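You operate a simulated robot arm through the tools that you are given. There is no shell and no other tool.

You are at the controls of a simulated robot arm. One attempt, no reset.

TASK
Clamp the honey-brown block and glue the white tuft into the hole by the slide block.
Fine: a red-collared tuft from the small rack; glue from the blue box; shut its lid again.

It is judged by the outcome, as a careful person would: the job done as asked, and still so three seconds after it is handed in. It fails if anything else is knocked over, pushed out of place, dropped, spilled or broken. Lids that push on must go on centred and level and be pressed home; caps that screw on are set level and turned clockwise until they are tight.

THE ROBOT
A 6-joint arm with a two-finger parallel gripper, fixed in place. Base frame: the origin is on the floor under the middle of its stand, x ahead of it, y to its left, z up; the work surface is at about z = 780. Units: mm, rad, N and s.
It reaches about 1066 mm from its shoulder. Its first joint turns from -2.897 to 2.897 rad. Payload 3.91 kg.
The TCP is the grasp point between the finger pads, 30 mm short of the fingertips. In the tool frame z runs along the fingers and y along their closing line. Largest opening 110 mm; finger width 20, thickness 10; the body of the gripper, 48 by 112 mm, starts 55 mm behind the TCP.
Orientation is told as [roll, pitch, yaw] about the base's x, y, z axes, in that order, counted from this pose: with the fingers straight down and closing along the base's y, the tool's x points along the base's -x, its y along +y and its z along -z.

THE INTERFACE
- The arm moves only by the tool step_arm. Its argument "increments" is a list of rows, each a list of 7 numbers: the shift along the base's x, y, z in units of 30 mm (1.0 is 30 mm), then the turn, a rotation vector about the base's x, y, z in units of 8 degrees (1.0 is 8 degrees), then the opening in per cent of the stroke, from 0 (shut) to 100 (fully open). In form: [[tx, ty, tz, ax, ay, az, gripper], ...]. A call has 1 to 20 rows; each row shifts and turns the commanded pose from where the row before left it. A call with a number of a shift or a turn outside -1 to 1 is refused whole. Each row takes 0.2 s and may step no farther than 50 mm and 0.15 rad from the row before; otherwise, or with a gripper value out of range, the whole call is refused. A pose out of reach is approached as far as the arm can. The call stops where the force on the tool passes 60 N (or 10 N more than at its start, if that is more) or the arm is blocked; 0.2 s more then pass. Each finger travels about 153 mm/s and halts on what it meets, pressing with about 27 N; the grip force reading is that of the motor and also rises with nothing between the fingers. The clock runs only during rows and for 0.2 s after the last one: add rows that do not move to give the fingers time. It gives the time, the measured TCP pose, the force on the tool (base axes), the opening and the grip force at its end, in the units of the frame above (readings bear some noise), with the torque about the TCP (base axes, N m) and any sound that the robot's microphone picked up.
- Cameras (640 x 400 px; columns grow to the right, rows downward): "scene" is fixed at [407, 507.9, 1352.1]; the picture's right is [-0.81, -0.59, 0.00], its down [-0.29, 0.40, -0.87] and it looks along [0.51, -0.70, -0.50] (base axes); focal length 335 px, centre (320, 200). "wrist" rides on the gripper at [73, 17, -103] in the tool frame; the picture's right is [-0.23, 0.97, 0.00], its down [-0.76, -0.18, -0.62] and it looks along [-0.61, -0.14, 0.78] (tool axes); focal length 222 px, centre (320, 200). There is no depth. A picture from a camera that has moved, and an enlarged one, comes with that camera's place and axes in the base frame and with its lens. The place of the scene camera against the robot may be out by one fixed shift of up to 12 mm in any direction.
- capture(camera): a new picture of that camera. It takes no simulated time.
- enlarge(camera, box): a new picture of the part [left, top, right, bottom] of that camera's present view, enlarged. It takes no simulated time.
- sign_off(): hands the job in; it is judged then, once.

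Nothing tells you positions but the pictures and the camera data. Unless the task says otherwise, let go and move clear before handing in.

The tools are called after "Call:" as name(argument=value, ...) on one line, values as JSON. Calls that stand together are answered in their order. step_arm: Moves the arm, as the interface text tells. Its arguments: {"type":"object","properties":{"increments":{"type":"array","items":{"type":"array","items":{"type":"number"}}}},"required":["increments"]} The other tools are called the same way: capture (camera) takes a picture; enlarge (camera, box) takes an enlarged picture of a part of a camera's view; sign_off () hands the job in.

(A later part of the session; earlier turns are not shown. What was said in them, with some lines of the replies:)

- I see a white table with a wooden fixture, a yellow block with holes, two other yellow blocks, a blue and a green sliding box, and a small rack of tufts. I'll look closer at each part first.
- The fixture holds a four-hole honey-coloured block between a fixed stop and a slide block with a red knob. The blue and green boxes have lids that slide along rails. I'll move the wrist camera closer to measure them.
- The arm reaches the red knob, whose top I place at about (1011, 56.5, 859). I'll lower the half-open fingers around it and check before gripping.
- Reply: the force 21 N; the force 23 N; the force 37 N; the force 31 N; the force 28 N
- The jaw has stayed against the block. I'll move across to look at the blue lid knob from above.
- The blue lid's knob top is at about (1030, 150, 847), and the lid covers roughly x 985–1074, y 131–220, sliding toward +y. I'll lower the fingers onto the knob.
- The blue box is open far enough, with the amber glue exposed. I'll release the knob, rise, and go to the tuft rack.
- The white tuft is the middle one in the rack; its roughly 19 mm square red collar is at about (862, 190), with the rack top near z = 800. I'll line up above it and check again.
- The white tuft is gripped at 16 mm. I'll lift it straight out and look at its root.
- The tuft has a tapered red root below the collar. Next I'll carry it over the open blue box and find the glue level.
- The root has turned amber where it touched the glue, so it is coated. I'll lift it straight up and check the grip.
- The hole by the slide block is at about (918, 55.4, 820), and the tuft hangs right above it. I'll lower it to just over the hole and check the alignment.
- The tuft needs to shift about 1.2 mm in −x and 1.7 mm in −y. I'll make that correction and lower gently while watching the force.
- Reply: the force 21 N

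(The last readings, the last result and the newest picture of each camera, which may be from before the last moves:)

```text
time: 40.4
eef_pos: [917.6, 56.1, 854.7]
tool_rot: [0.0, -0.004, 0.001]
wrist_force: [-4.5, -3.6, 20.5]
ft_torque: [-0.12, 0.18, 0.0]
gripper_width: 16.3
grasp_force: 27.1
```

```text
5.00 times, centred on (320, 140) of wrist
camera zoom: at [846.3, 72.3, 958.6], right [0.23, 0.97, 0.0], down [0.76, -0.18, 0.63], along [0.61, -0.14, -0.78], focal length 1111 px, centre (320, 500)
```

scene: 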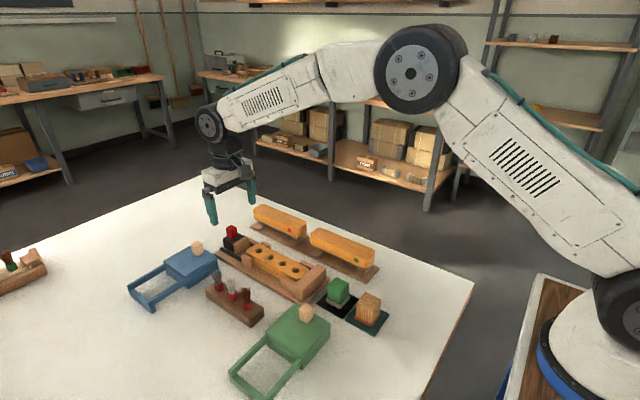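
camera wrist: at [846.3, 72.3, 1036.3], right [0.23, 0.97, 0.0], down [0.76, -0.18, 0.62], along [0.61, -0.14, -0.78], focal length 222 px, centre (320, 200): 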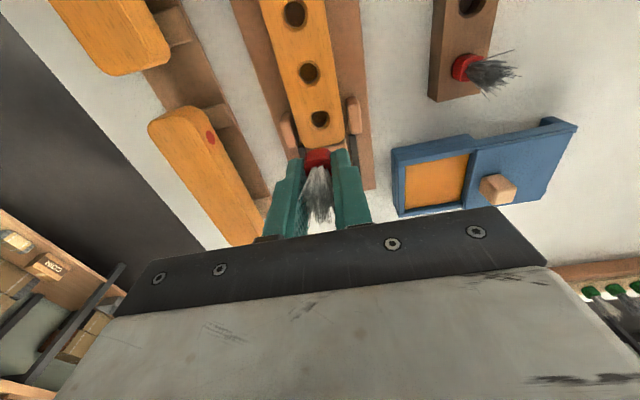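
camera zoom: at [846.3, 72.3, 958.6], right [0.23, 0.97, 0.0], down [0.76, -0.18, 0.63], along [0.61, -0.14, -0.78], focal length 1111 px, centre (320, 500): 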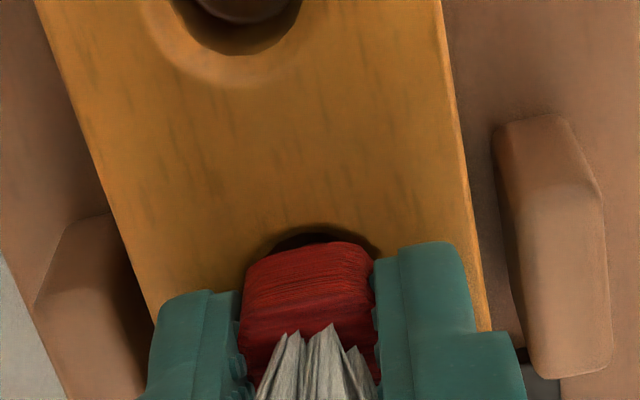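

Call:
enlarge(camera="scene", box=[252, 238, 276, 256])

Call:
enlarge(camera="scene", box=[234, 288, 258, 306])

```text
16.00 times, centred on (264, 247) of scene
camera zoom: at [407.0, 507.9, 1352.1], right [-0.81, -0.59, 0.0], down [-0.29, 0.4, -0.87], along [0.51, -0.7, -0.5], focal length 5355 px, centre (1216, -552)
```

zoom: 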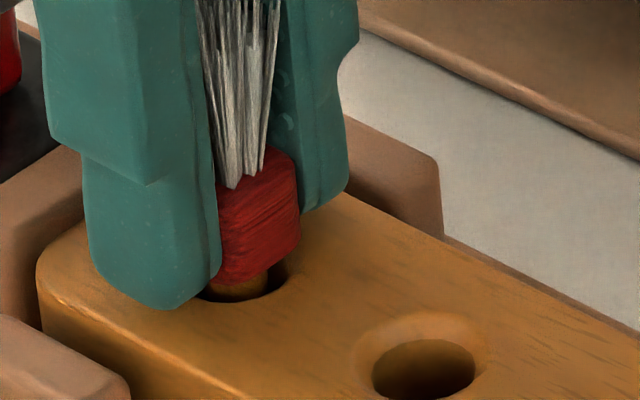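

```text
16.00 times, centred on (246, 297) of scene
camera zoom: at [407.0, 507.9, 1352.1], right [-0.81, -0.59, 0.0], down [-0.29, 0.4, -0.87], along [0.51, -0.7, -0.5], focal length 5355 px, centre (1504, -1352)
```

zoom: 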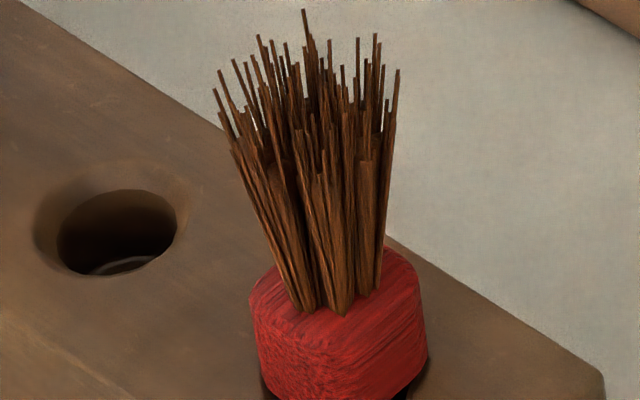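

Contact came slightly early, with a sideways force toward −x and −y, so the root is rubbing the hole's edge. I'll ease up, recentre and press again.

Call:
step_arm(increments=[[-0.02, -0.025, 0.07, 0, 0, 0, 0], [0, 0, 0, 0, 0, 0, 0]])

Call:
step_arm(increments=[[0, 0, -0.04, 0, 0, 0, 0], [0, 0, -0.04, 0, 0, 0, 0], [0, 0, 0, 0, 0, 0, 0]])

Call:
enlarge(camera="scene", box=[252, 238, 276, 256])

Call:
enlarge(camera="wrist", box=[270, 100, 370, 180])

```text
time: 41.0
eef_pos: [918.3, 55.0, 854.6]
tool_rot: [-0.001, -0.003, 0.002]
wrist_force: [11.0, 6.0, 2.9]
ft_torque: [0.15, -0.35, -0.01]
gripper_width: 16.4
grasp_force: 26.9
```

```text
time: 41.8
eef_pos: [916.8, 54.8, 853.5]
tool_rot: [0.001, -0.003, 0.002]
wrist_force: [12.1, 7.8, 16.5]
ft_torque: [0.21, -0.32, 0.0]
gripper_width: 16.6
grasp_force: 27.2
```

```text
16.00 times, centred on (264, 247) of scene
camera zoom: at [407.0, 507.9, 1352.1], right [-0.81, -0.59, 0.0], down [-0.29, 0.4, -0.87], along [0.51, -0.7, -0.5], focal length 5355 px, centre (1216, -552)
```

zoom: 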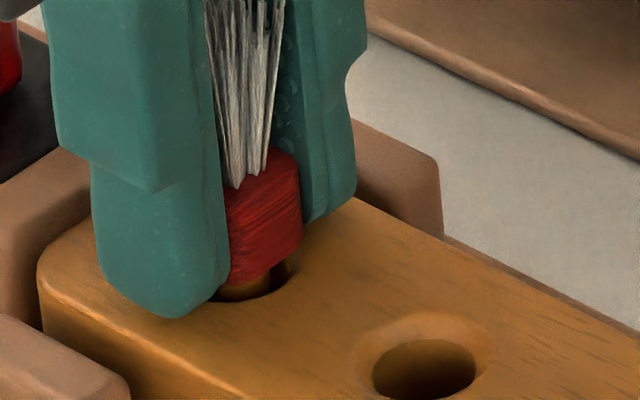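

```text
5.00 times, centred on (320, 140) of wrist
camera zoom: at [845.1, 71.9, 957.5], right [0.23, 0.97, 0.0], down [0.76, -0.18, 0.63], along [0.61, -0.14, -0.78], focal length 1111 px, centre (320, 500)
```

zoom: 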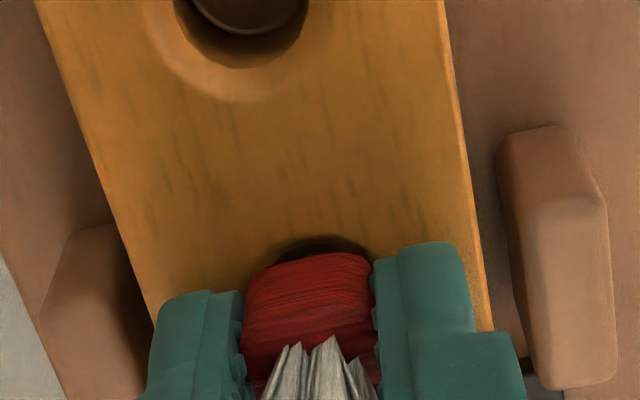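

Call:
enlarge(camera="wrist", box=[280, 70, 340, 115])

Call:
enlarge(camera="wrist", box=[300, 135, 350, 175])

Call:
enlarge(camera="scene", box=[256, 242, 272, 254])

```text
8.89 times, centred on (310, 92) of wrist
camera zoom: at [845.1, 71.9, 957.5], right [0.23, 0.97, 0.0], down [0.76, -0.18, 0.63], along [0.61, -0.14, -0.78], focal length 1974 px, centre (409, 1156)
```

zoom: 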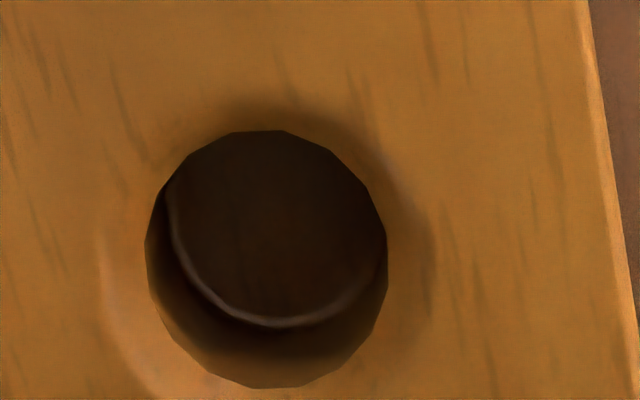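

```text
10.00 times, centred on (325, 155) of wrist
camera zoom: at [845.1, 71.9, 957.5], right [0.23, 0.97, 0.0], down [0.76, -0.18, 0.63], along [0.61, -0.14, -0.78], focal length 2221 px, centre (270, 650)
```

zoom: 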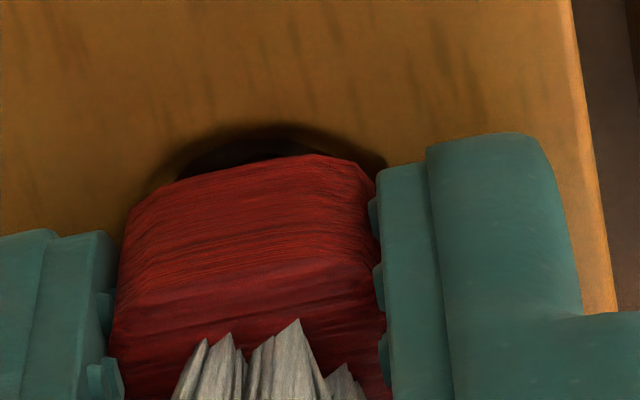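

```text
16.00 times, centred on (264, 248) of scene
camera zoom: at [407.0, 507.9, 1352.1], right [-0.81, -0.59, 0.0], down [-0.29, 0.4, -0.87], along [0.51, -0.7, -0.5], focal length 5355 px, centre (1216, -568)
```

zoom: 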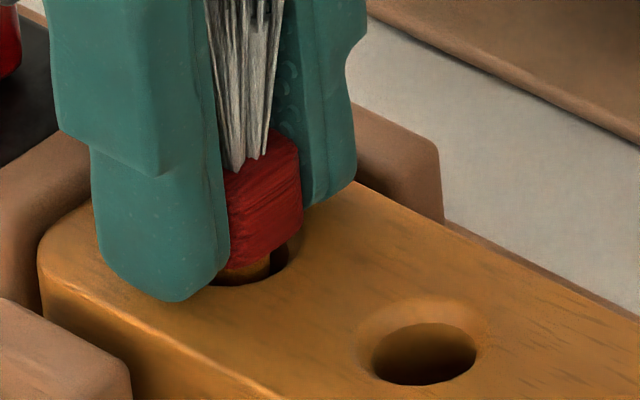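

Call:
step_arm(increments=[[0.015, 0.015, 0.06, 0, 0, 0, 0], [0, 0, 0, 0, 0, 0, 0]])

Call:
enlarge(camera="scene", box=[252, 238, 276, 256])

Call:
enlarge(camera="wrist", box=[270, 100, 370, 180])

```text
time: 42.4
eef_pos: [916.8, 54.4, 853.6]
tool_rot: [0.001, -0.001, 0.001]
wrist_force: [14.9, 6.9, 3.2]
ft_torque: [0.2, -0.4, 0.02]
gripper_width: 16.2
grasp_force: 26.9
```

```text
16.00 times, centred on (264, 247) of scene
camera zoom: at [407.0, 507.9, 1352.1], right [-0.81, -0.59, 0.0], down [-0.29, 0.4, -0.87], along [0.51, -0.7, -0.5], focal length 5355 px, centre (1216, -552)
```

zoom: 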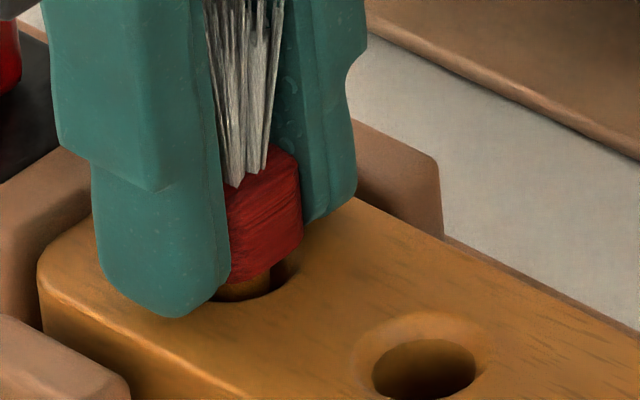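

```text
5.00 times, centred on (320, 140) of wrist
camera zoom: at [845.3, 72.0, 957.8], right [0.23, 0.97, 0.0], down [0.76, -0.18, 0.62], along [0.61, -0.14, -0.78], focal length 1111 px, centre (320, 500)
```

zoom: 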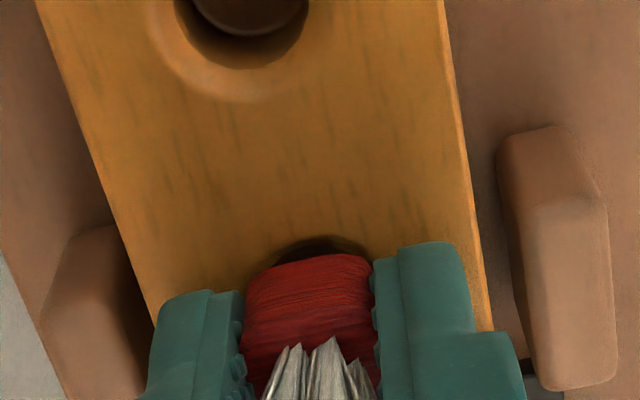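

Call:
step_arm(increments=[[0, 0, 0, 0, 0, 0, 0], [0, 0, 0, 0, 0, 0, 0], [0, 0, 0, 0, 0, 0, 0]])

Call:
enlarge(camera="wrist", box=[270, 100, 370, 180])

```text
time: 43.2
eef_pos: [918.5, 55.8, 852.9]
tool_rot: [0.0, -0.001, 0.0]
wrist_force: [9.8, 7.0, -1.9]
ft_torque: [0.17, -0.31, -0.03]
gripper_width: 16.4
grasp_force: 27.3
```

```text
5.00 times, centred on (320, 140) of wrist
camera zoom: at [845.3, 72.0, 958.0], right [0.23, 0.97, 0.0], down [0.76, -0.18, 0.62], along [0.61, -0.14, -0.78], focal length 1111 px, centre (320, 500)
```

zoom: 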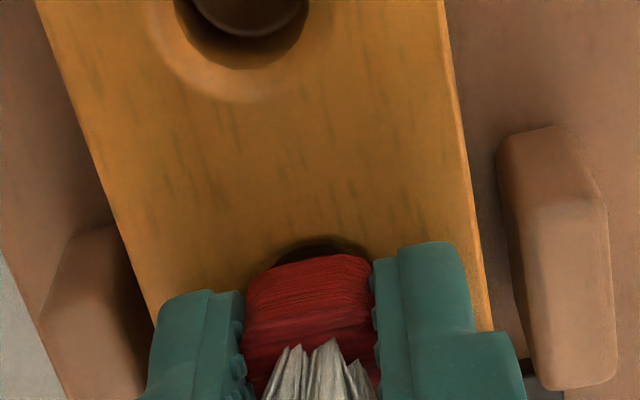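

Call:
step_arm(increments=[[0.025, 0.02, 0, 0, 0, 0, 0], [0, 0, 0, 0, 0, 0, 0], [0, 0, 0, 0, 0, 0, 0]])

Call:
enlarge(camera="wrist", box=[270, 100, 370, 180])

```text
time: 44.0
eef_pos: [917.9, 56.4, 854.0]
tool_rot: [0.001, 0.0, -0.001]
wrist_force: [-3.6, 1.9, -4.2]
ft_torque: [0.07, 0.11, 0.0]
gripper_width: 16.3
grasp_force: 27.0
```

```text
5.00 times, centred on (320, 140) of wrist
camera zoom: at [845.7, 72.1, 958.0], right [0.23, 0.97, 0.0], down [0.76, -0.18, 0.62], along [0.61, -0.14, -0.78], focal length 1111 px, centre (320, 500)
```

zoom: 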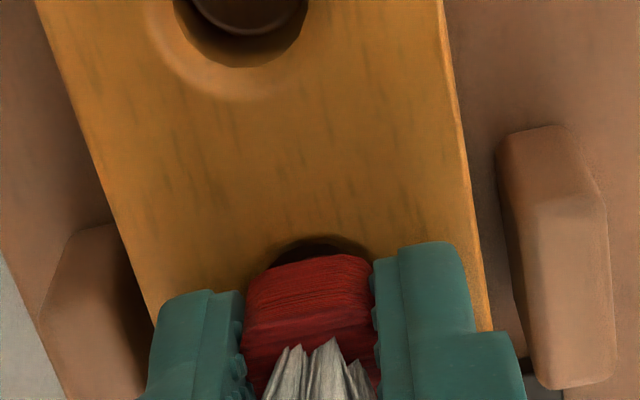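

The forces suggest the glued root is now held in the block. I'll open the fingers slightly and inspect how it sits.

Call:
step_arm(increments=[[0, 0, 0, 0, 0, 0, 18], [0, 0, 0, 0, 0, 0, 25], [0, 0, 0, 0, 0, 0, 32], [0, 0, 0, 0, 0, 0, 32]])

Call:
enlarge(camera="scene", box=[252, 238, 276, 256])

Call:
enlarge(camera="wrist", box=[270, 100, 370, 180])

```text
time: 45.0
eef_pos: [918.5, 55.7, 853.9]
tool_rot: [-0.001, -0.002, -0.001]
wrist_force: [0.4, 0.5, -0.5]
ft_torque: [-0.01, 0.01, 0.01]
gripper_width: 35.3
grasp_force: 0.0
```

```text
16.00 times, centred on (264, 247) of scene
camera zoom: at [407.0, 507.9, 1352.1], right [-0.81, -0.59, 0.0], down [-0.29, 0.4, -0.87], along [0.51, -0.7, -0.5], focal length 5355 px, centre (1216, -552)
```

zoom: 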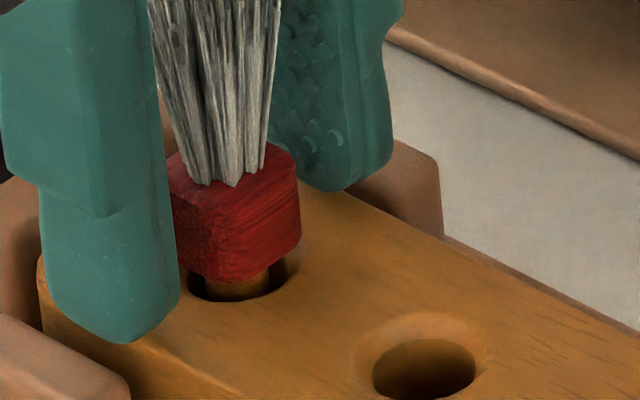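

```text
5.00 times, centred on (320, 140) of wrist
camera zoom: at [846.2, 72.1, 958.5], right [0.23, 0.97, 0.0], down [0.76, -0.18, 0.62], along [0.61, -0.14, -0.78], focal length 1111 px, centre (320, 500)
```

zoom: 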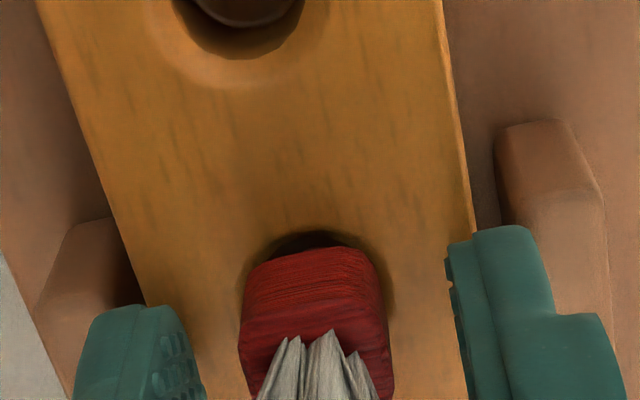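

The tuft stands upright, but the collar sits about 3 mm higher than it did in the rack. I'll regrip a little higher and press it down with the sideways load removed.

Call:
step_arm(increments=[[0, 0, 0.06, 0, 0, 0, 32], [0, 0, 0, 0, 0, 0, 22], [0, 0, 0, 0, 0, 0, 10], [0, 0, 0, 0, 0, 0, 0], [0, 0, 0, 0, 0, 0, 0]])

Call:
step_arm(increments=[[0, 0, -0.05, 0, 0, 0, 0], [0, 0, 0, 0, 0, 0, 0]])

Call:
enlarge(camera="scene", box=[252, 238, 276, 256])

Call:
enlarge(camera="wrist", box=[270, 100, 370, 180])

```text
time: 46.2
eef_pos: [919.4, 55.6, 856.6]
tool_rot: [0.0, -0.001, 0.001]
wrist_force: [0.5, -1.4, 0.8]
ft_torque: [-0.03, -0.01, 0.01]
gripper_width: 16.5
grasp_force: 26.6
```

```text
time: 46.8
eef_pos: [918.5, 56.2, 856.4]
tool_rot: [0.002, -0.006, 0.0]
wrist_force: [-1.1, -2.6, 15.7]
ft_torque: [-0.06, 0.1, 0.05]
gripper_width: 16.2
grasp_force: 26.7
```

```text
16.00 times, centred on (264, 247) of scene
camera zoom: at [407.0, 507.9, 1352.1], right [-0.81, -0.59, 0.0], down [-0.29, 0.4, -0.87], along [0.51, -0.7, -0.5], focal length 5355 px, centre (1216, -552)
```

zoom: 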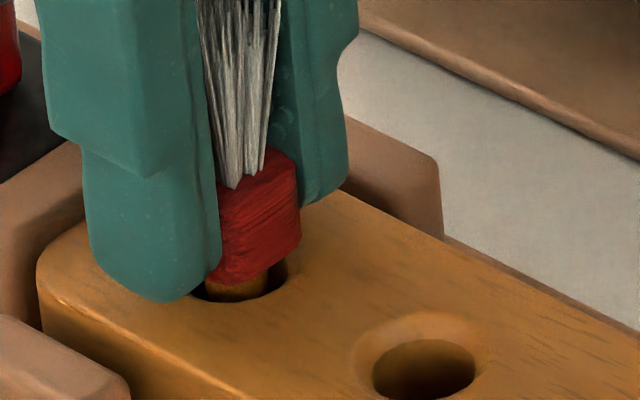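

```text
5.00 times, centred on (320, 140) of wrist
camera zoom: at [846.2, 72.2, 960.0], right [0.23, 0.97, 0.0], down [0.76, -0.18, 0.63], along [0.61, -0.14, -0.78], focal length 1111 px, centre (320, 500)
```

zoom: 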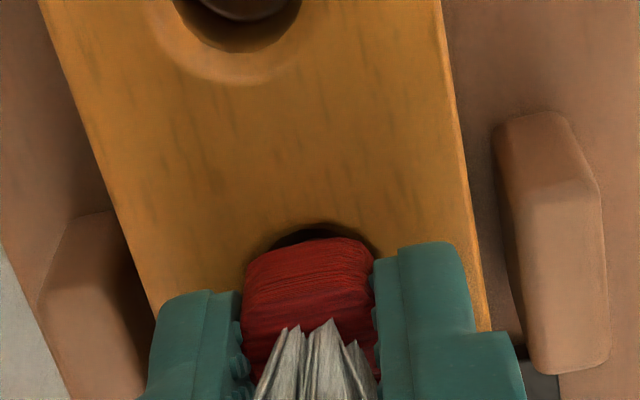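

Call:
step_arm(increments=[[0, 0.0, -0.04, 0, 0, 0, 0], [0, 0, 0, 0, 0, 0, 0]])

Call:
enlarge(camera="scene", box=[252, 238, 276, 256])

```text
time: 47.4
eef_pos: [918.0, 55.4, 854.2]
tool_rot: [-0.001, -0.003, 0.0]
wrist_force: [-1.4, -1.6, 21.2]
ft_torque: [-0.02, 0.09, 0.0]
gripper_width: 16.5
grasp_force: 26.8
```

```text
16.00 times, centred on (264, 247) of scene
camera zoom: at [407.0, 507.9, 1352.1], right [-0.81, -0.59, 0.0], down [-0.29, 0.4, -0.87], along [0.51, -0.7, -0.5], focal length 5355 px, centre (1216, -552)
```

zoom: 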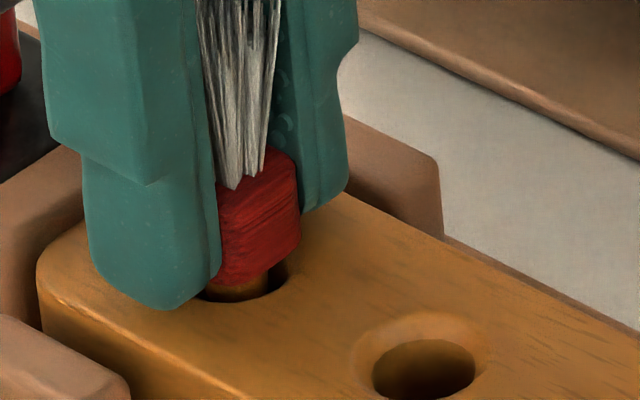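

The tuft doesn't move under about 21 N, so the root is hard against its seat. I'll relax, release it and rise straight up.

Call:
step_arm(increments=[[0, 0, 0.08, 0, 0, 0, 0], [0, 0, 0, 0, 0, 0, 0], [0, 0, 0, 0, 0, 0, 18], [0, 0, 0, 0, 0, 0, 25], [0, 0, 0, 0, 0, 0, 36], [0, 0, 0, 0, 0, 0, 36]])

Call:
enlarge(camera="wrist", box=[250, 80, 390, 200])

```text
time: 48.8
eef_pos: [918.7, 55.4, 856.3]
tool_rot: [-0.002, -0.004, 0.001]
wrist_force: [0.3, -0.3, 0.3]
ft_torque: [0.0, -0.02, 0.04]
gripper_width: 39.4
grasp_force: 0.0
```

```text
3.33 times, centred on (320, 140) of wrist
camera zoom: at [847.1, 72.0, 959.8], right [0.23, 0.97, 0.0], down [0.76, -0.18, 0.62], along [0.61, -0.14, -0.78], focal length 740 px, centre (320, 400)
```

zoom: 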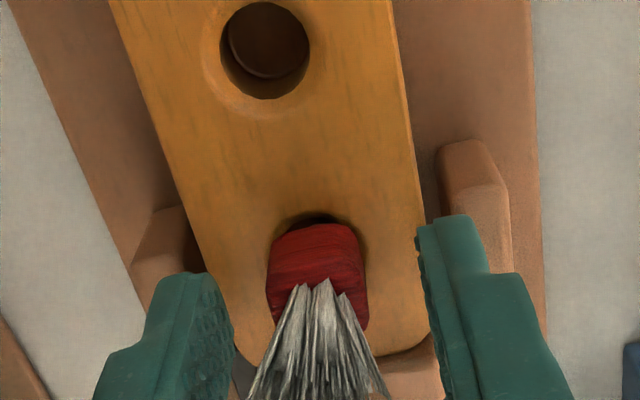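

Call:
step_arm(increments=[[0, 0, 0.3, 0, 0, 0, 36], [0, 0, 0.8, 0, 0, 0, 36], [0, 0, 1, 0, 0, 0, 36], [0, 0, 0.8, 0, 0, 0, 36], [0, 0, 0, 0, 0, 0, 36]])

Call:
enlarge(camera="scene", box=[215, 210, 315, 285])

Call:
enlarge(camera="wrist", box=[250, 60, 390, 180])

Call:
enlarge(camera="scene", box=[252, 230, 282, 256])

```text
time: 50.0
eef_pos: [918.7, 56.1, 942.3]
tool_rot: [0.0, -0.001, 0.001]
wrist_force: [-0.2, -0.2, -0.8]
ft_torque: [-0.04, -0.03, 0.01]
gripper_width: 39.6
grasp_force: 0.0
```

```text
5.33 times, centred on (265, 248) of scene
camera zoom: at [407.0, 507.9, 1352.1], right [-0.81, -0.59, 0.0], down [-0.29, 0.4, -0.87], along [0.51, -0.7, -0.5], focal length 1785 px, centre (613, -53)
```

zoom: 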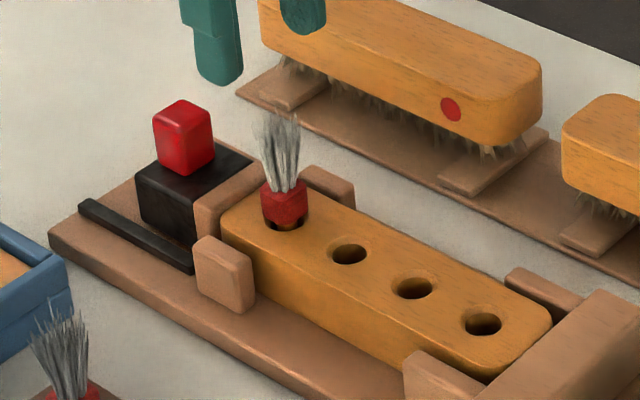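

```text
3.33 times, centred on (320, 120) of wrist
camera zoom: at [846.6, 72.4, 1046.9], right [0.23, 0.97, 0.0], down [0.76, -0.18, 0.62], along [0.61, -0.14, -0.78], focal length 740 px, centre (320, 467)
```

zoom: 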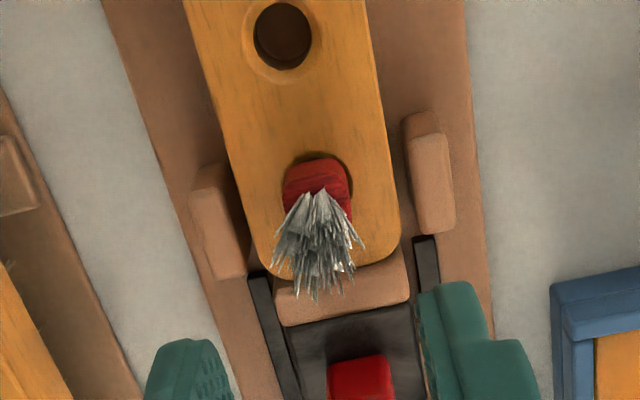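

```text
15.38 times, centred on (267, 243) of scene
camera zoom: at [407.0, 507.9, 1352.1], right [-0.81, -0.59, 0.0], down [-0.29, 0.4, -0.87], along [0.51, -0.7, -0.5], focal length 5149 px, centre (1135, -462)
```

zoom: 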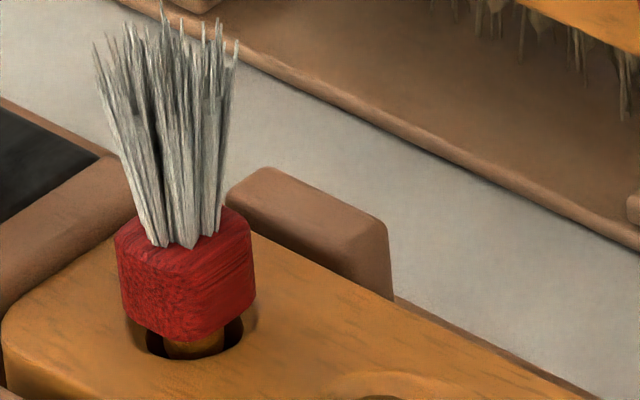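

The white tuft stands upright and centred in the hole by the slide block, and the jaw is still tight against the block. Next I'll go back to the blue lid's knob to shut it.

Call:
step_arm(increments=[[0.623, 0.97, 0, 0, 0, 0, 45], [0.623, 0.97, 0, 0, 0, 0, 45], [0.623, 0.97, 0, 0, 0, 0, 50], [0.623, 0.97, 0, 0, 0, 0, 55], [0.623, 0.97, 0, 0, 0, 0, 55], [0.623, 0.95, -0.3, 0, 0, 0, 55], [0, 0, 0, 0, 0, 0, 55]])

Call:
capture(camera="wrist")

Call:
enlarge(camera="wrist", box=[240, 60, 400, 180])

```text
time: 51.6
eef_pos: [1029.5, 227.3, 935.5]
tool_rot: [0.001, -0.003, 0.0]
wrist_force: [0.8, -0.3, 0.0]
ft_torque: [0.0, 0.01, -0.01]
gripper_width: 60.6
grasp_force: 0.0
```

```text
taken
camera wrist: at [958.0, 245.0, 1039.1], right [0.23, 0.97, 0.0], down [0.76, -0.18, 0.62], along [0.61, -0.14, -0.78], focal length 222 px, centre (320, 200)
```

wrist: 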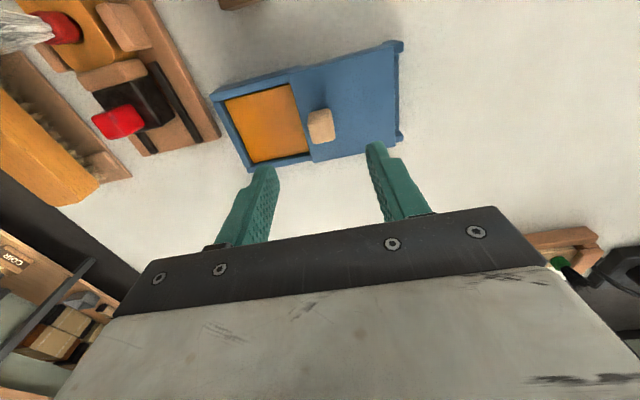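

```text
3.33 times, centred on (320, 120) of wrist
camera zoom: at [958.0, 245.0, 1039.1], right [0.23, 0.97, 0.0], down [0.76, -0.18, 0.62], along [0.61, -0.14, -0.78], focal length 740 px, centre (320, 467)
```

zoom: 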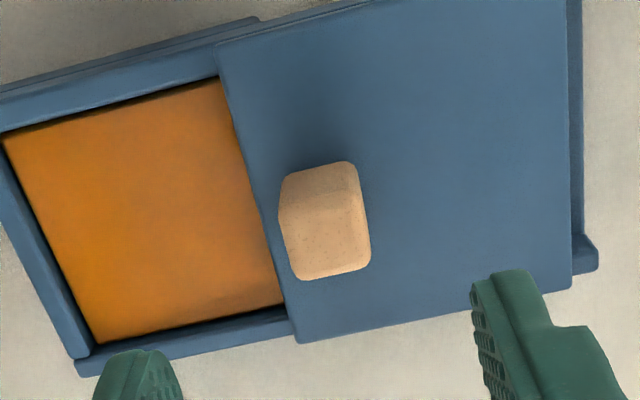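

Call:
step_arm(increments=[[0.03, 0.08, -0.8, 0, 0, 0, 55], [0, 0, -0.9, 0, 0, 0, 55], [0, 0, -0.5, 0, 0, 0, 55], [0, 0, -0.38, 0, 0, 0, 55], [0, 0, 0, 0, 0, 0, 55]])

Call:
enlarge(camera="wrist", box=[240, 80, 400, 200])

Call:
enlarge(camera="scene", box=[120, 210, 240, 310])

```text
time: 52.8
eef_pos: [1032.8, 232.3, 856.5]
tool_rot: [0.001, 0.0, 0.0]
wrist_force: [0.8, -0.8, -0.1]
ft_torque: [0.01, 0.04, -0.02]
gripper_width: 60.4
grasp_force: 0.0
```

```text
3.33 times, centred on (320, 140) of wrist
camera zoom: at [961.1, 248.9, 959.8], right [0.23, 0.97, 0.0], down [0.76, -0.18, 0.62], along [0.61, -0.14, -0.78], focal length 740 px, centre (320, 400)
```

zoom: 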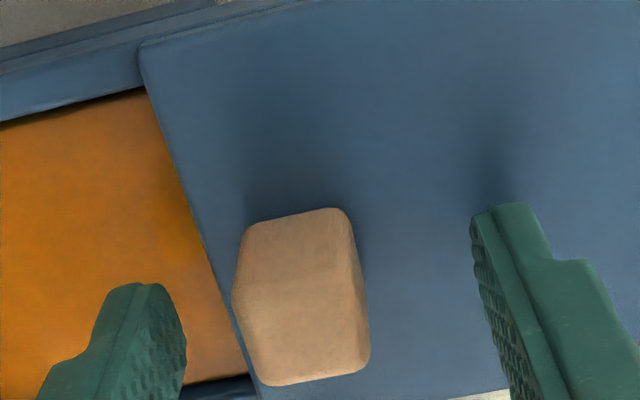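

```text
4.00 times, centred on (180, 260) of scene
camera zoom: at [407.0, 507.9, 1352.1], right [-0.81, -0.59, 0.0], down [-0.29, 0.4, -0.87], along [0.51, -0.7, -0.5], focal length 1339 px, centre (880, -40)
```

zoom: 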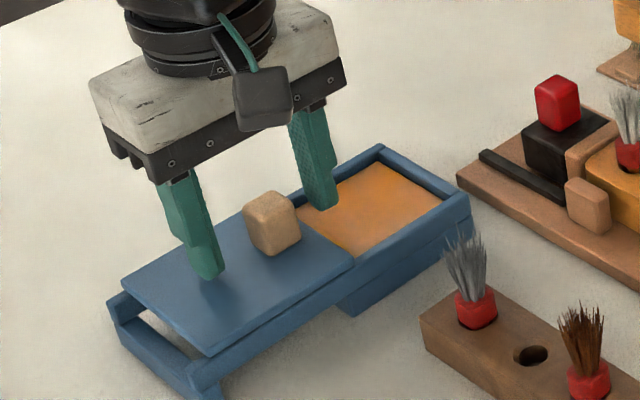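

Call:
step_arm(increments=[[-0.03, -0.04, 0.03, 0, 0, 0, 40], [0, 0, 0, 0, 0, 0, 25], [0, 0, 0, 0, 0, 0, 10], [0, 0, 0, 0, 0, 0, 0], [0, 0, 0, 0, 0, 0, 0]])

Call:
step_arm(increments=[[0, -0.2, 0, 0, 0, 0, 0], [0, -0.3, 0, 0, 0, 0, 0], [0, -0.4, 0, 0, 0, 0, 0], [0, -0.4, 0, 0, 0, 0, 0], [0, -0.4, 0, 0, 0, 0, 0], [0, -0.4, 0, 0, 0, 0, 0], [0, 0, 0, 0, 0, 0, 0]])

Call:
enlarge(camera="scene", box=[120, 210, 240, 310])

```text
time: 54.0
eef_pos: [1032.5, 230.8, 857.4]
tool_rot: [0.0, -0.001, 0.001]
wrist_force: [0.2, 0.4, 0.9]
ft_torque: [0.0, 0.04, 0.0]
gripper_width: 21.2
grasp_force: 44.7
```

```text
time: 55.6
eef_pos: [1031.4, 167.7, 857.8]
tool_rot: [0.0, -0.003, 0.001]
wrist_force: [23.2, 1.1, 1.8]
ft_torque: [-0.04, 0.04, -0.04]
gripper_width: 21.3
grasp_force: 44.9
```

```text
4.00 times, centred on (180, 260) of scene
camera zoom: at [407.0, 507.9, 1352.1], right [-0.81, -0.59, 0.0], down [-0.29, 0.4, -0.87], along [0.51, -0.7, -0.5], focal length 1339 px, centre (880, -40)
```

zoom: 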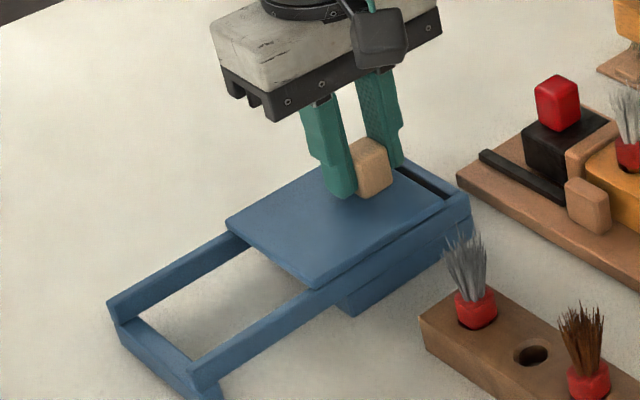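

Call:
step_arm(increments=[[0.07, -0.2, 0, 0, 0, 0, 0], [0, -0.2, 0, 0, 0, 0, 0], [0, 0, 0, 0, 0, 0, 0]])

Call:
step_arm(increments=[[0, -0.1, 0, 0, 0, 0, 0], [0, -0.08, 0, 0, 0, 0, 0], [0, 0, 0, 0, 0, 0, 0]])

Call:
enlarge(camera="scene", box=[120, 210, 240, 310])

```text
time: 56.4
eef_pos: [1033.2, 157.3, 856.8]
tool_rot: [0.0, 0.002, 0.002]
wrist_force: [-15.2, 0.6, 6.3]
ft_torque: [-0.06, 0.41, 0.06]
gripper_width: 21.4
grasp_force: 44.9
```

```text
time: 57.2
eef_pos: [1032.4, 150.1, 856.2]
tool_rot: [0.0, -0.002, 0.002]
wrist_force: [-27.2, -0.8, 3.5]
ft_torque: [0.0, 1.06, -0.07]
gripper_width: 21.6
grasp_force: 44.8
```

```text
4.00 times, centred on (180, 260) of scene
camera zoom: at [407.0, 507.9, 1352.1], right [-0.81, -0.59, 0.0], down [-0.29, 0.4, -0.87], along [0.51, -0.7, -0.5], focal length 1339 px, centre (880, -40)
```

zoom: 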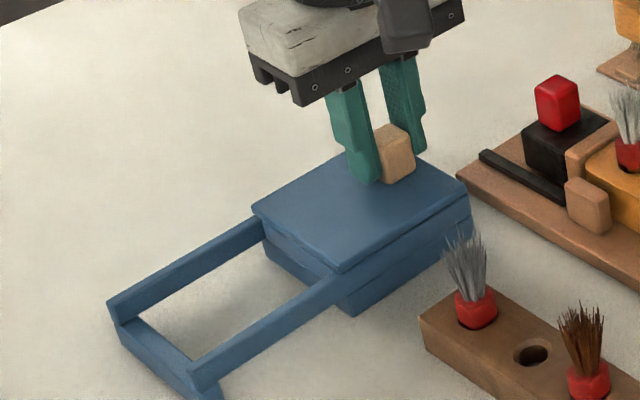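

Call:
step_arm(increments=[[-0.05, -0.03, 0, 0, 0, 0, 0], [0, 0, 0, 0, 0, 0, 0]])

Call:
step_arm(increments=[[0, -0.04, 0, 0, 0, 0, 0], [0, 0, 0, 0, 0, 0, 0]])

Call:
enlarge(camera="scene", box=[170, 225, 250, 285])

Call:
enlarge(camera="wrist", box=[240, 30, 440, 200])

```text
time: 57.8
eef_pos: [1031.7, 150.6, 856.1]
tool_rot: [-0.001, -0.005, 0.001]
wrist_force: [-15.7, 3.0, -3.2]
ft_torque: [0.03, -0.11, -0.06]
gripper_width: 21.5
grasp_force: 45.0
```

```text
time: 58.4
eef_pos: [1032.3, 149.9, 857.1]
tool_rot: [0.0, -0.003, 0.002]
wrist_force: [-9.0, 8.7, -7.8]
ft_torque: [0.1, -0.75, -0.1]
gripper_width: 21.5
grasp_force: 45.0
```

```text
6.67 times, centred on (210, 255) of scene
camera zoom: at [407.0, 507.9, 1352.1], right [-0.81, -0.59, 0.0], down [-0.29, 0.4, -0.87], along [0.51, -0.7, -0.5], focal length 2231 px, centre (1053, -167)
```

zoom: 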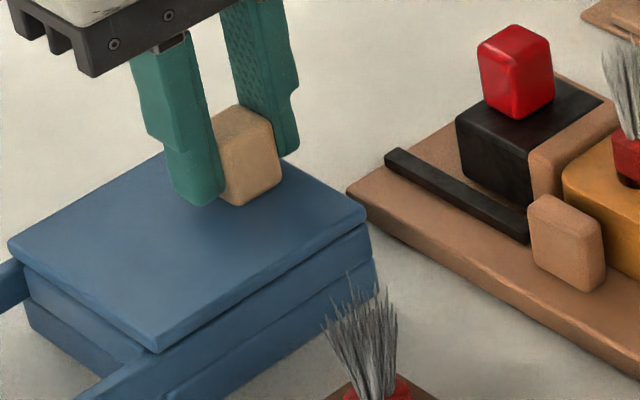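

```text
2.35 times, centred on (340, 115) of wrist
camera zoom: at [959.8, 166.4, 961.2], right [0.23, 0.97, 0.0], down [0.76, -0.18, 0.63], along [0.61, -0.14, -0.78], focal length 523 px, centre (273, 400)
```

zoom: 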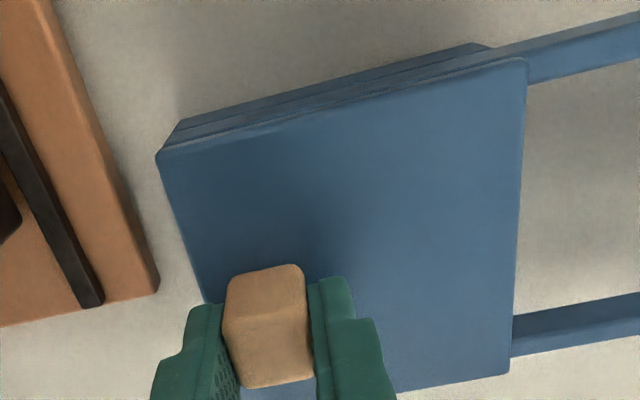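

The lid has reached its stop, with the reaction force rising, and it is fully shut. I'll release the knob and rise.

Call:
step_arm(increments=[[0, 0, 0, 0, 0, 0, 25], [0, 0, 0, 0, 0, 0, 45], [0, 0, 0, 0, 0, 0, 45], [0, 0, 0.5, 0, 0, 0, 45], [0, 0, 1, 0, 0, 0, 45], [0, 0, 1, 0, 0, 0, 45], [0, 0, 0, 0, 0, 0, 45]])

Call:
capture(camera="wrist")

Call:
enlarge(camera="scene", box=[120, 210, 240, 310])

Call:
enlarge(camera="scene", box=[215, 210, 335, 310])

```text
time: 60.0
eef_pos: [1032.1, 148.3, 931.4]
tool_rot: [-0.001, 0.0, 0.001]
wrist_force: [0.0, -0.2, -0.4]
ft_torque: [-0.02, -0.01, 0.02]
gripper_width: 49.8
grasp_force: 0.2
```

```text
taken
camera wrist: at [960.2, 164.8, 1035.5], right [0.23, 0.97, 0.0], down [0.76, -0.18, 0.62], along [0.61, -0.14, -0.78], focal length 222 px, centre (320, 200)
```

wrist: 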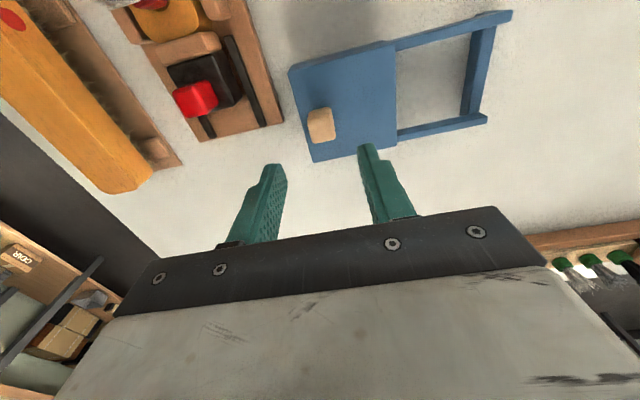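

```text
4.00 times, centred on (180, 260) of scene
camera zoom: at [407.0, 507.9, 1352.1], right [-0.81, -0.59, 0.0], down [-0.29, 0.4, -0.87], along [0.51, -0.7, -0.5], focal length 1339 px, centre (880, -40)
```

zoom: 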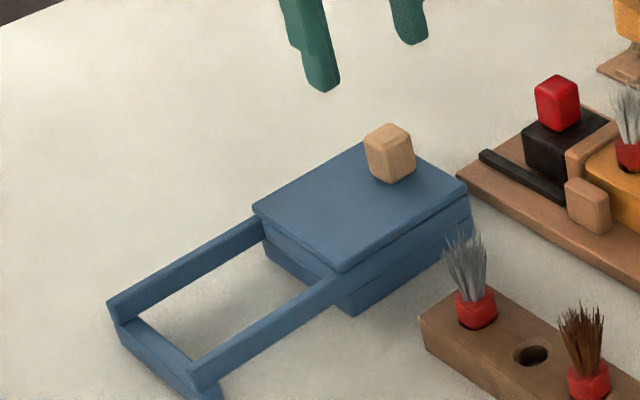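

```text
4.00 times, centred on (275, 260) of scene
camera zoom: at [407.0, 507.9, 1352.1], right [-0.81, -0.59, 0.0], down [-0.29, 0.4, -0.87], along [0.51, -0.7, -0.5], focal length 1339 px, centre (500, -40)
```

zoom: 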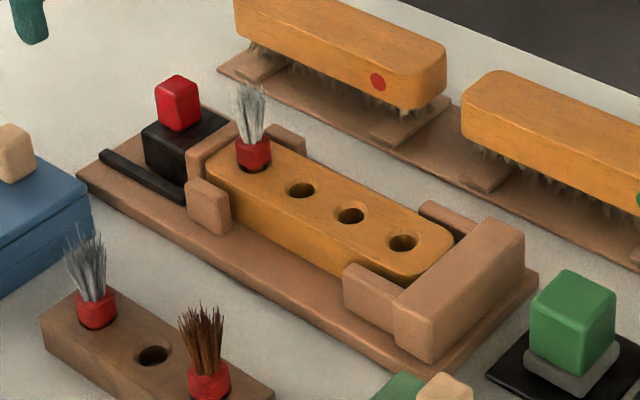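

Call:
step_arm(increments=[[-0.9, -0.6, 0.7, 0, 0, 0, 45], [-0.9, -0.6, 0.7, 0, 0, 0, 45], [-0.9, -0.6, 0.3, 0, 0, 0, 45], [-0.9, -0.6, 0, 0, 0, 0, 45], [-1, -0.5, 0, 0, 0, 0, 45], [-1, 0, 0, 0, 0, 0, 45], [-1, 0, 0, 0, 0, 0, 45], [0, 0, 0, 0, 0, 0, 45]])

Call:
capture(camera="wrist")

Call:
enlarge(camera="wrist", box=[240, 0, 380, 100])

Call:
enlarge(camera="wrist", box=[260, 100, 400, 220])

```text
time: 61.8
eef_pos: [831.8, 61.9, 981.9]
tool_rot: [0.0, -0.002, 0.001]
wrist_force: [-0.6, 0.1, 0.0]
ft_torque: [0.0, 0.0, -0.01]
gripper_width: 49.9
grasp_force: 0.1
```

```text
taken
camera wrist: at [760.3, 78.1, 1086.5], right [0.23, 0.97, 0.0], down [0.76, -0.18, 0.62], along [0.61, -0.14, -0.78], focal length 222 px, centre (320, 200)
```

wrist: 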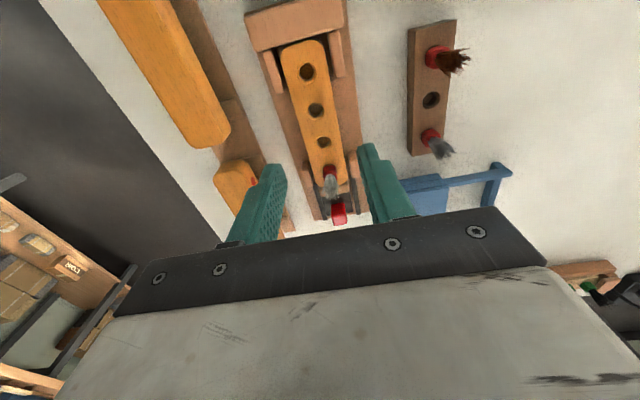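

```text
4.00 times, centred on (310, 50) of wrist
camera zoom: at [760.3, 78.1, 1086.5], right [0.23, 0.97, 0.0], down [0.76, -0.18, 0.62], along [0.61, -0.14, -0.78], focal length 888 px, centre (360, 800)
```

zoom: 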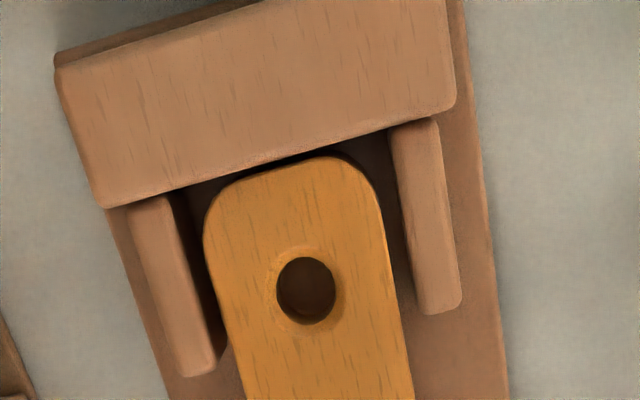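

```text
3.33 times, centred on (330, 160) of wrist
camera zoom: at [760.3, 78.1, 1086.5], right [0.23, 0.97, 0.0], down [0.76, -0.18, 0.62], along [0.61, -0.14, -0.78], focal length 740 px, centre (287, 333)
```

zoom: 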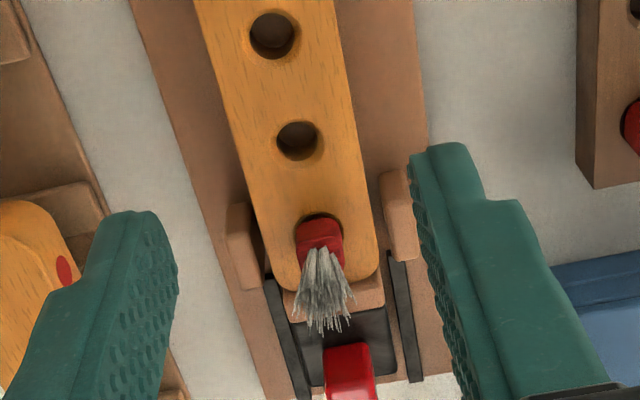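

Call:
enlarge(camera="scene", box=[235, 228, 285, 266])

Call:
enlarge(camera="wrist", box=[300, 150, 370, 210])

Call:
capture(camera="scene")

```text
10.53 times, centred on (260, 247) of scene
camera zoom: at [407.0, 507.9, 1352.1], right [-0.81, -0.59, 0.0], down [-0.29, 0.4, -0.87], along [0.51, -0.7, -0.5], focal length 3523 px, centre (952, -295)
```

zoom: 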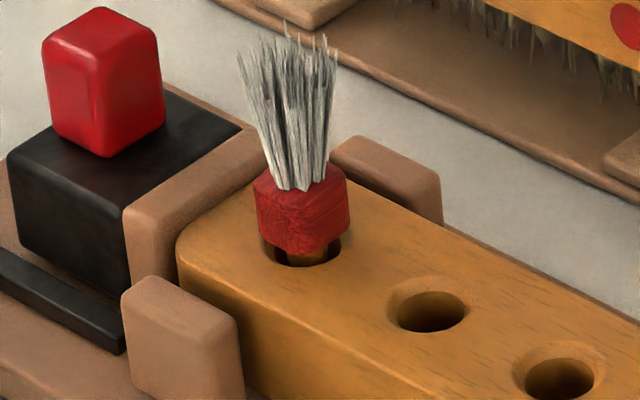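

```text
6.67 times, centred on (335, 180) of wrist
camera zoom: at [760.3, 78.1, 1086.5], right [0.23, 0.97, 0.0], down [0.76, -0.18, 0.62], along [0.61, -0.14, -0.78], focal length 1481 px, centre (220, 333)
```

zoom: 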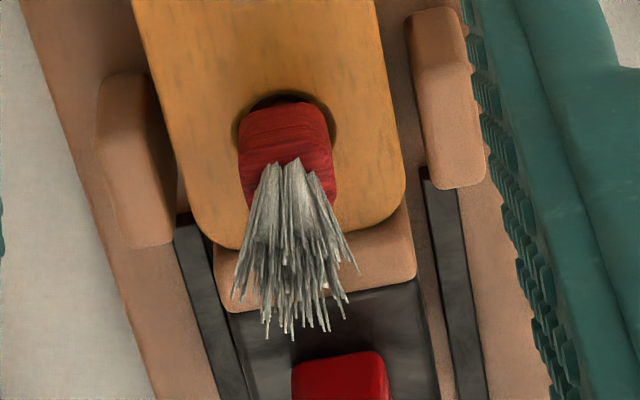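

```text
taken
```

scene: 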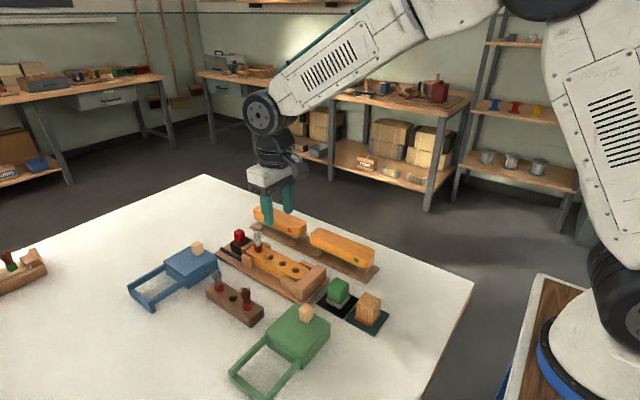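

Everything checks out: the block is clamped against the stop, the white tuft is glued upright in the hole by the slide block, the blue lid is shut, and nothing else has moved. I'll back the arm away and take one last look.

Call:
step_arm(increments=[[-0.5, 0, 1, 0, 0, 0, 45], [-0.8, 0, 1, 0, 0, 0, 45], [-1, 0, 1, 0, 0, 0, 60], [-1, 0, 1, 0, 0, 0, 80], [-1, 0, 0.5, 0, 0, 0, 100], [0, 0, 0, 0, 0, 0, 100], [0, 0, 0, 0, 0, 0, 100]])

Call:
enlarge(camera="scene", box=[120, 200, 400, 390])

Call:
enlarge(camera="scene", box=[235, 228, 285, 266])

```text
time: 63.4
eef_pos: [704.8, 60.0, 1117.6]
tool_rot: [-0.001, -0.002, 0.002]
wrist_force: [-0.4, 0.1, 0.0]
ft_torque: [0.01, -0.03, -0.02]
gripper_width: 109.9
grasp_force: 0.1
```

```text
2.11 times, centred on (260, 295) of scene
camera zoom: at [407.0, 507.9, 1352.1], right [-0.81, -0.59, 0.0], down [-0.29, 0.4, -0.87], along [0.51, -0.7, -0.5], focal length 705 px, centre (446, 0)
```

zoom: 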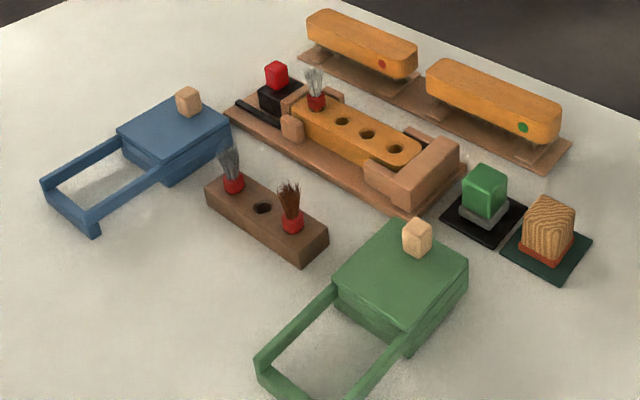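

```text
10.53 times, centred on (260, 247) of scene
camera zoom: at [407.0, 507.9, 1352.1], right [-0.81, -0.59, 0.0], down [-0.29, 0.4, -0.87], along [0.51, -0.7, -0.5], focal length 3523 px, centre (952, -295)
```

zoom: 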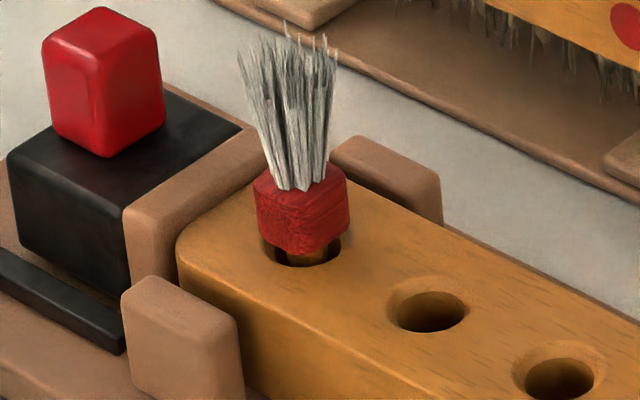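

The final view shows the block clamped, the white tuft standing in the hole by the slide block, and the blue lid shut. Everything else is in place and the arm is clear, so I'm handing the job in.

Call:
sign_off()

```text
The job is handed in.
```

I clamped the honey-brown block, glued the white red-collared tuft into the hole beside the slide block, shut the blue box and handed the job in.

- **Clamp:** I pushed the slide block up until the gripper slipped on its knob at about 28 N. The jaw was still against the block in the last picture. From above, the block's far end looks up against the stop.
- **Tuft:** I dipped the root in the blue box's glue until it was coated amber, then set it in the hole. It stands upright, but its collar sits about 3 mm above the block, a little higher than it sat in the rack. Pressing it with about 21 N moved it no further, so I took it as fully seated.
- **Blue box:** The lid slid back until it met its stop, in the same place it started from.

In the last view nothing else had been moved or knocked over, and the arm was well clear.
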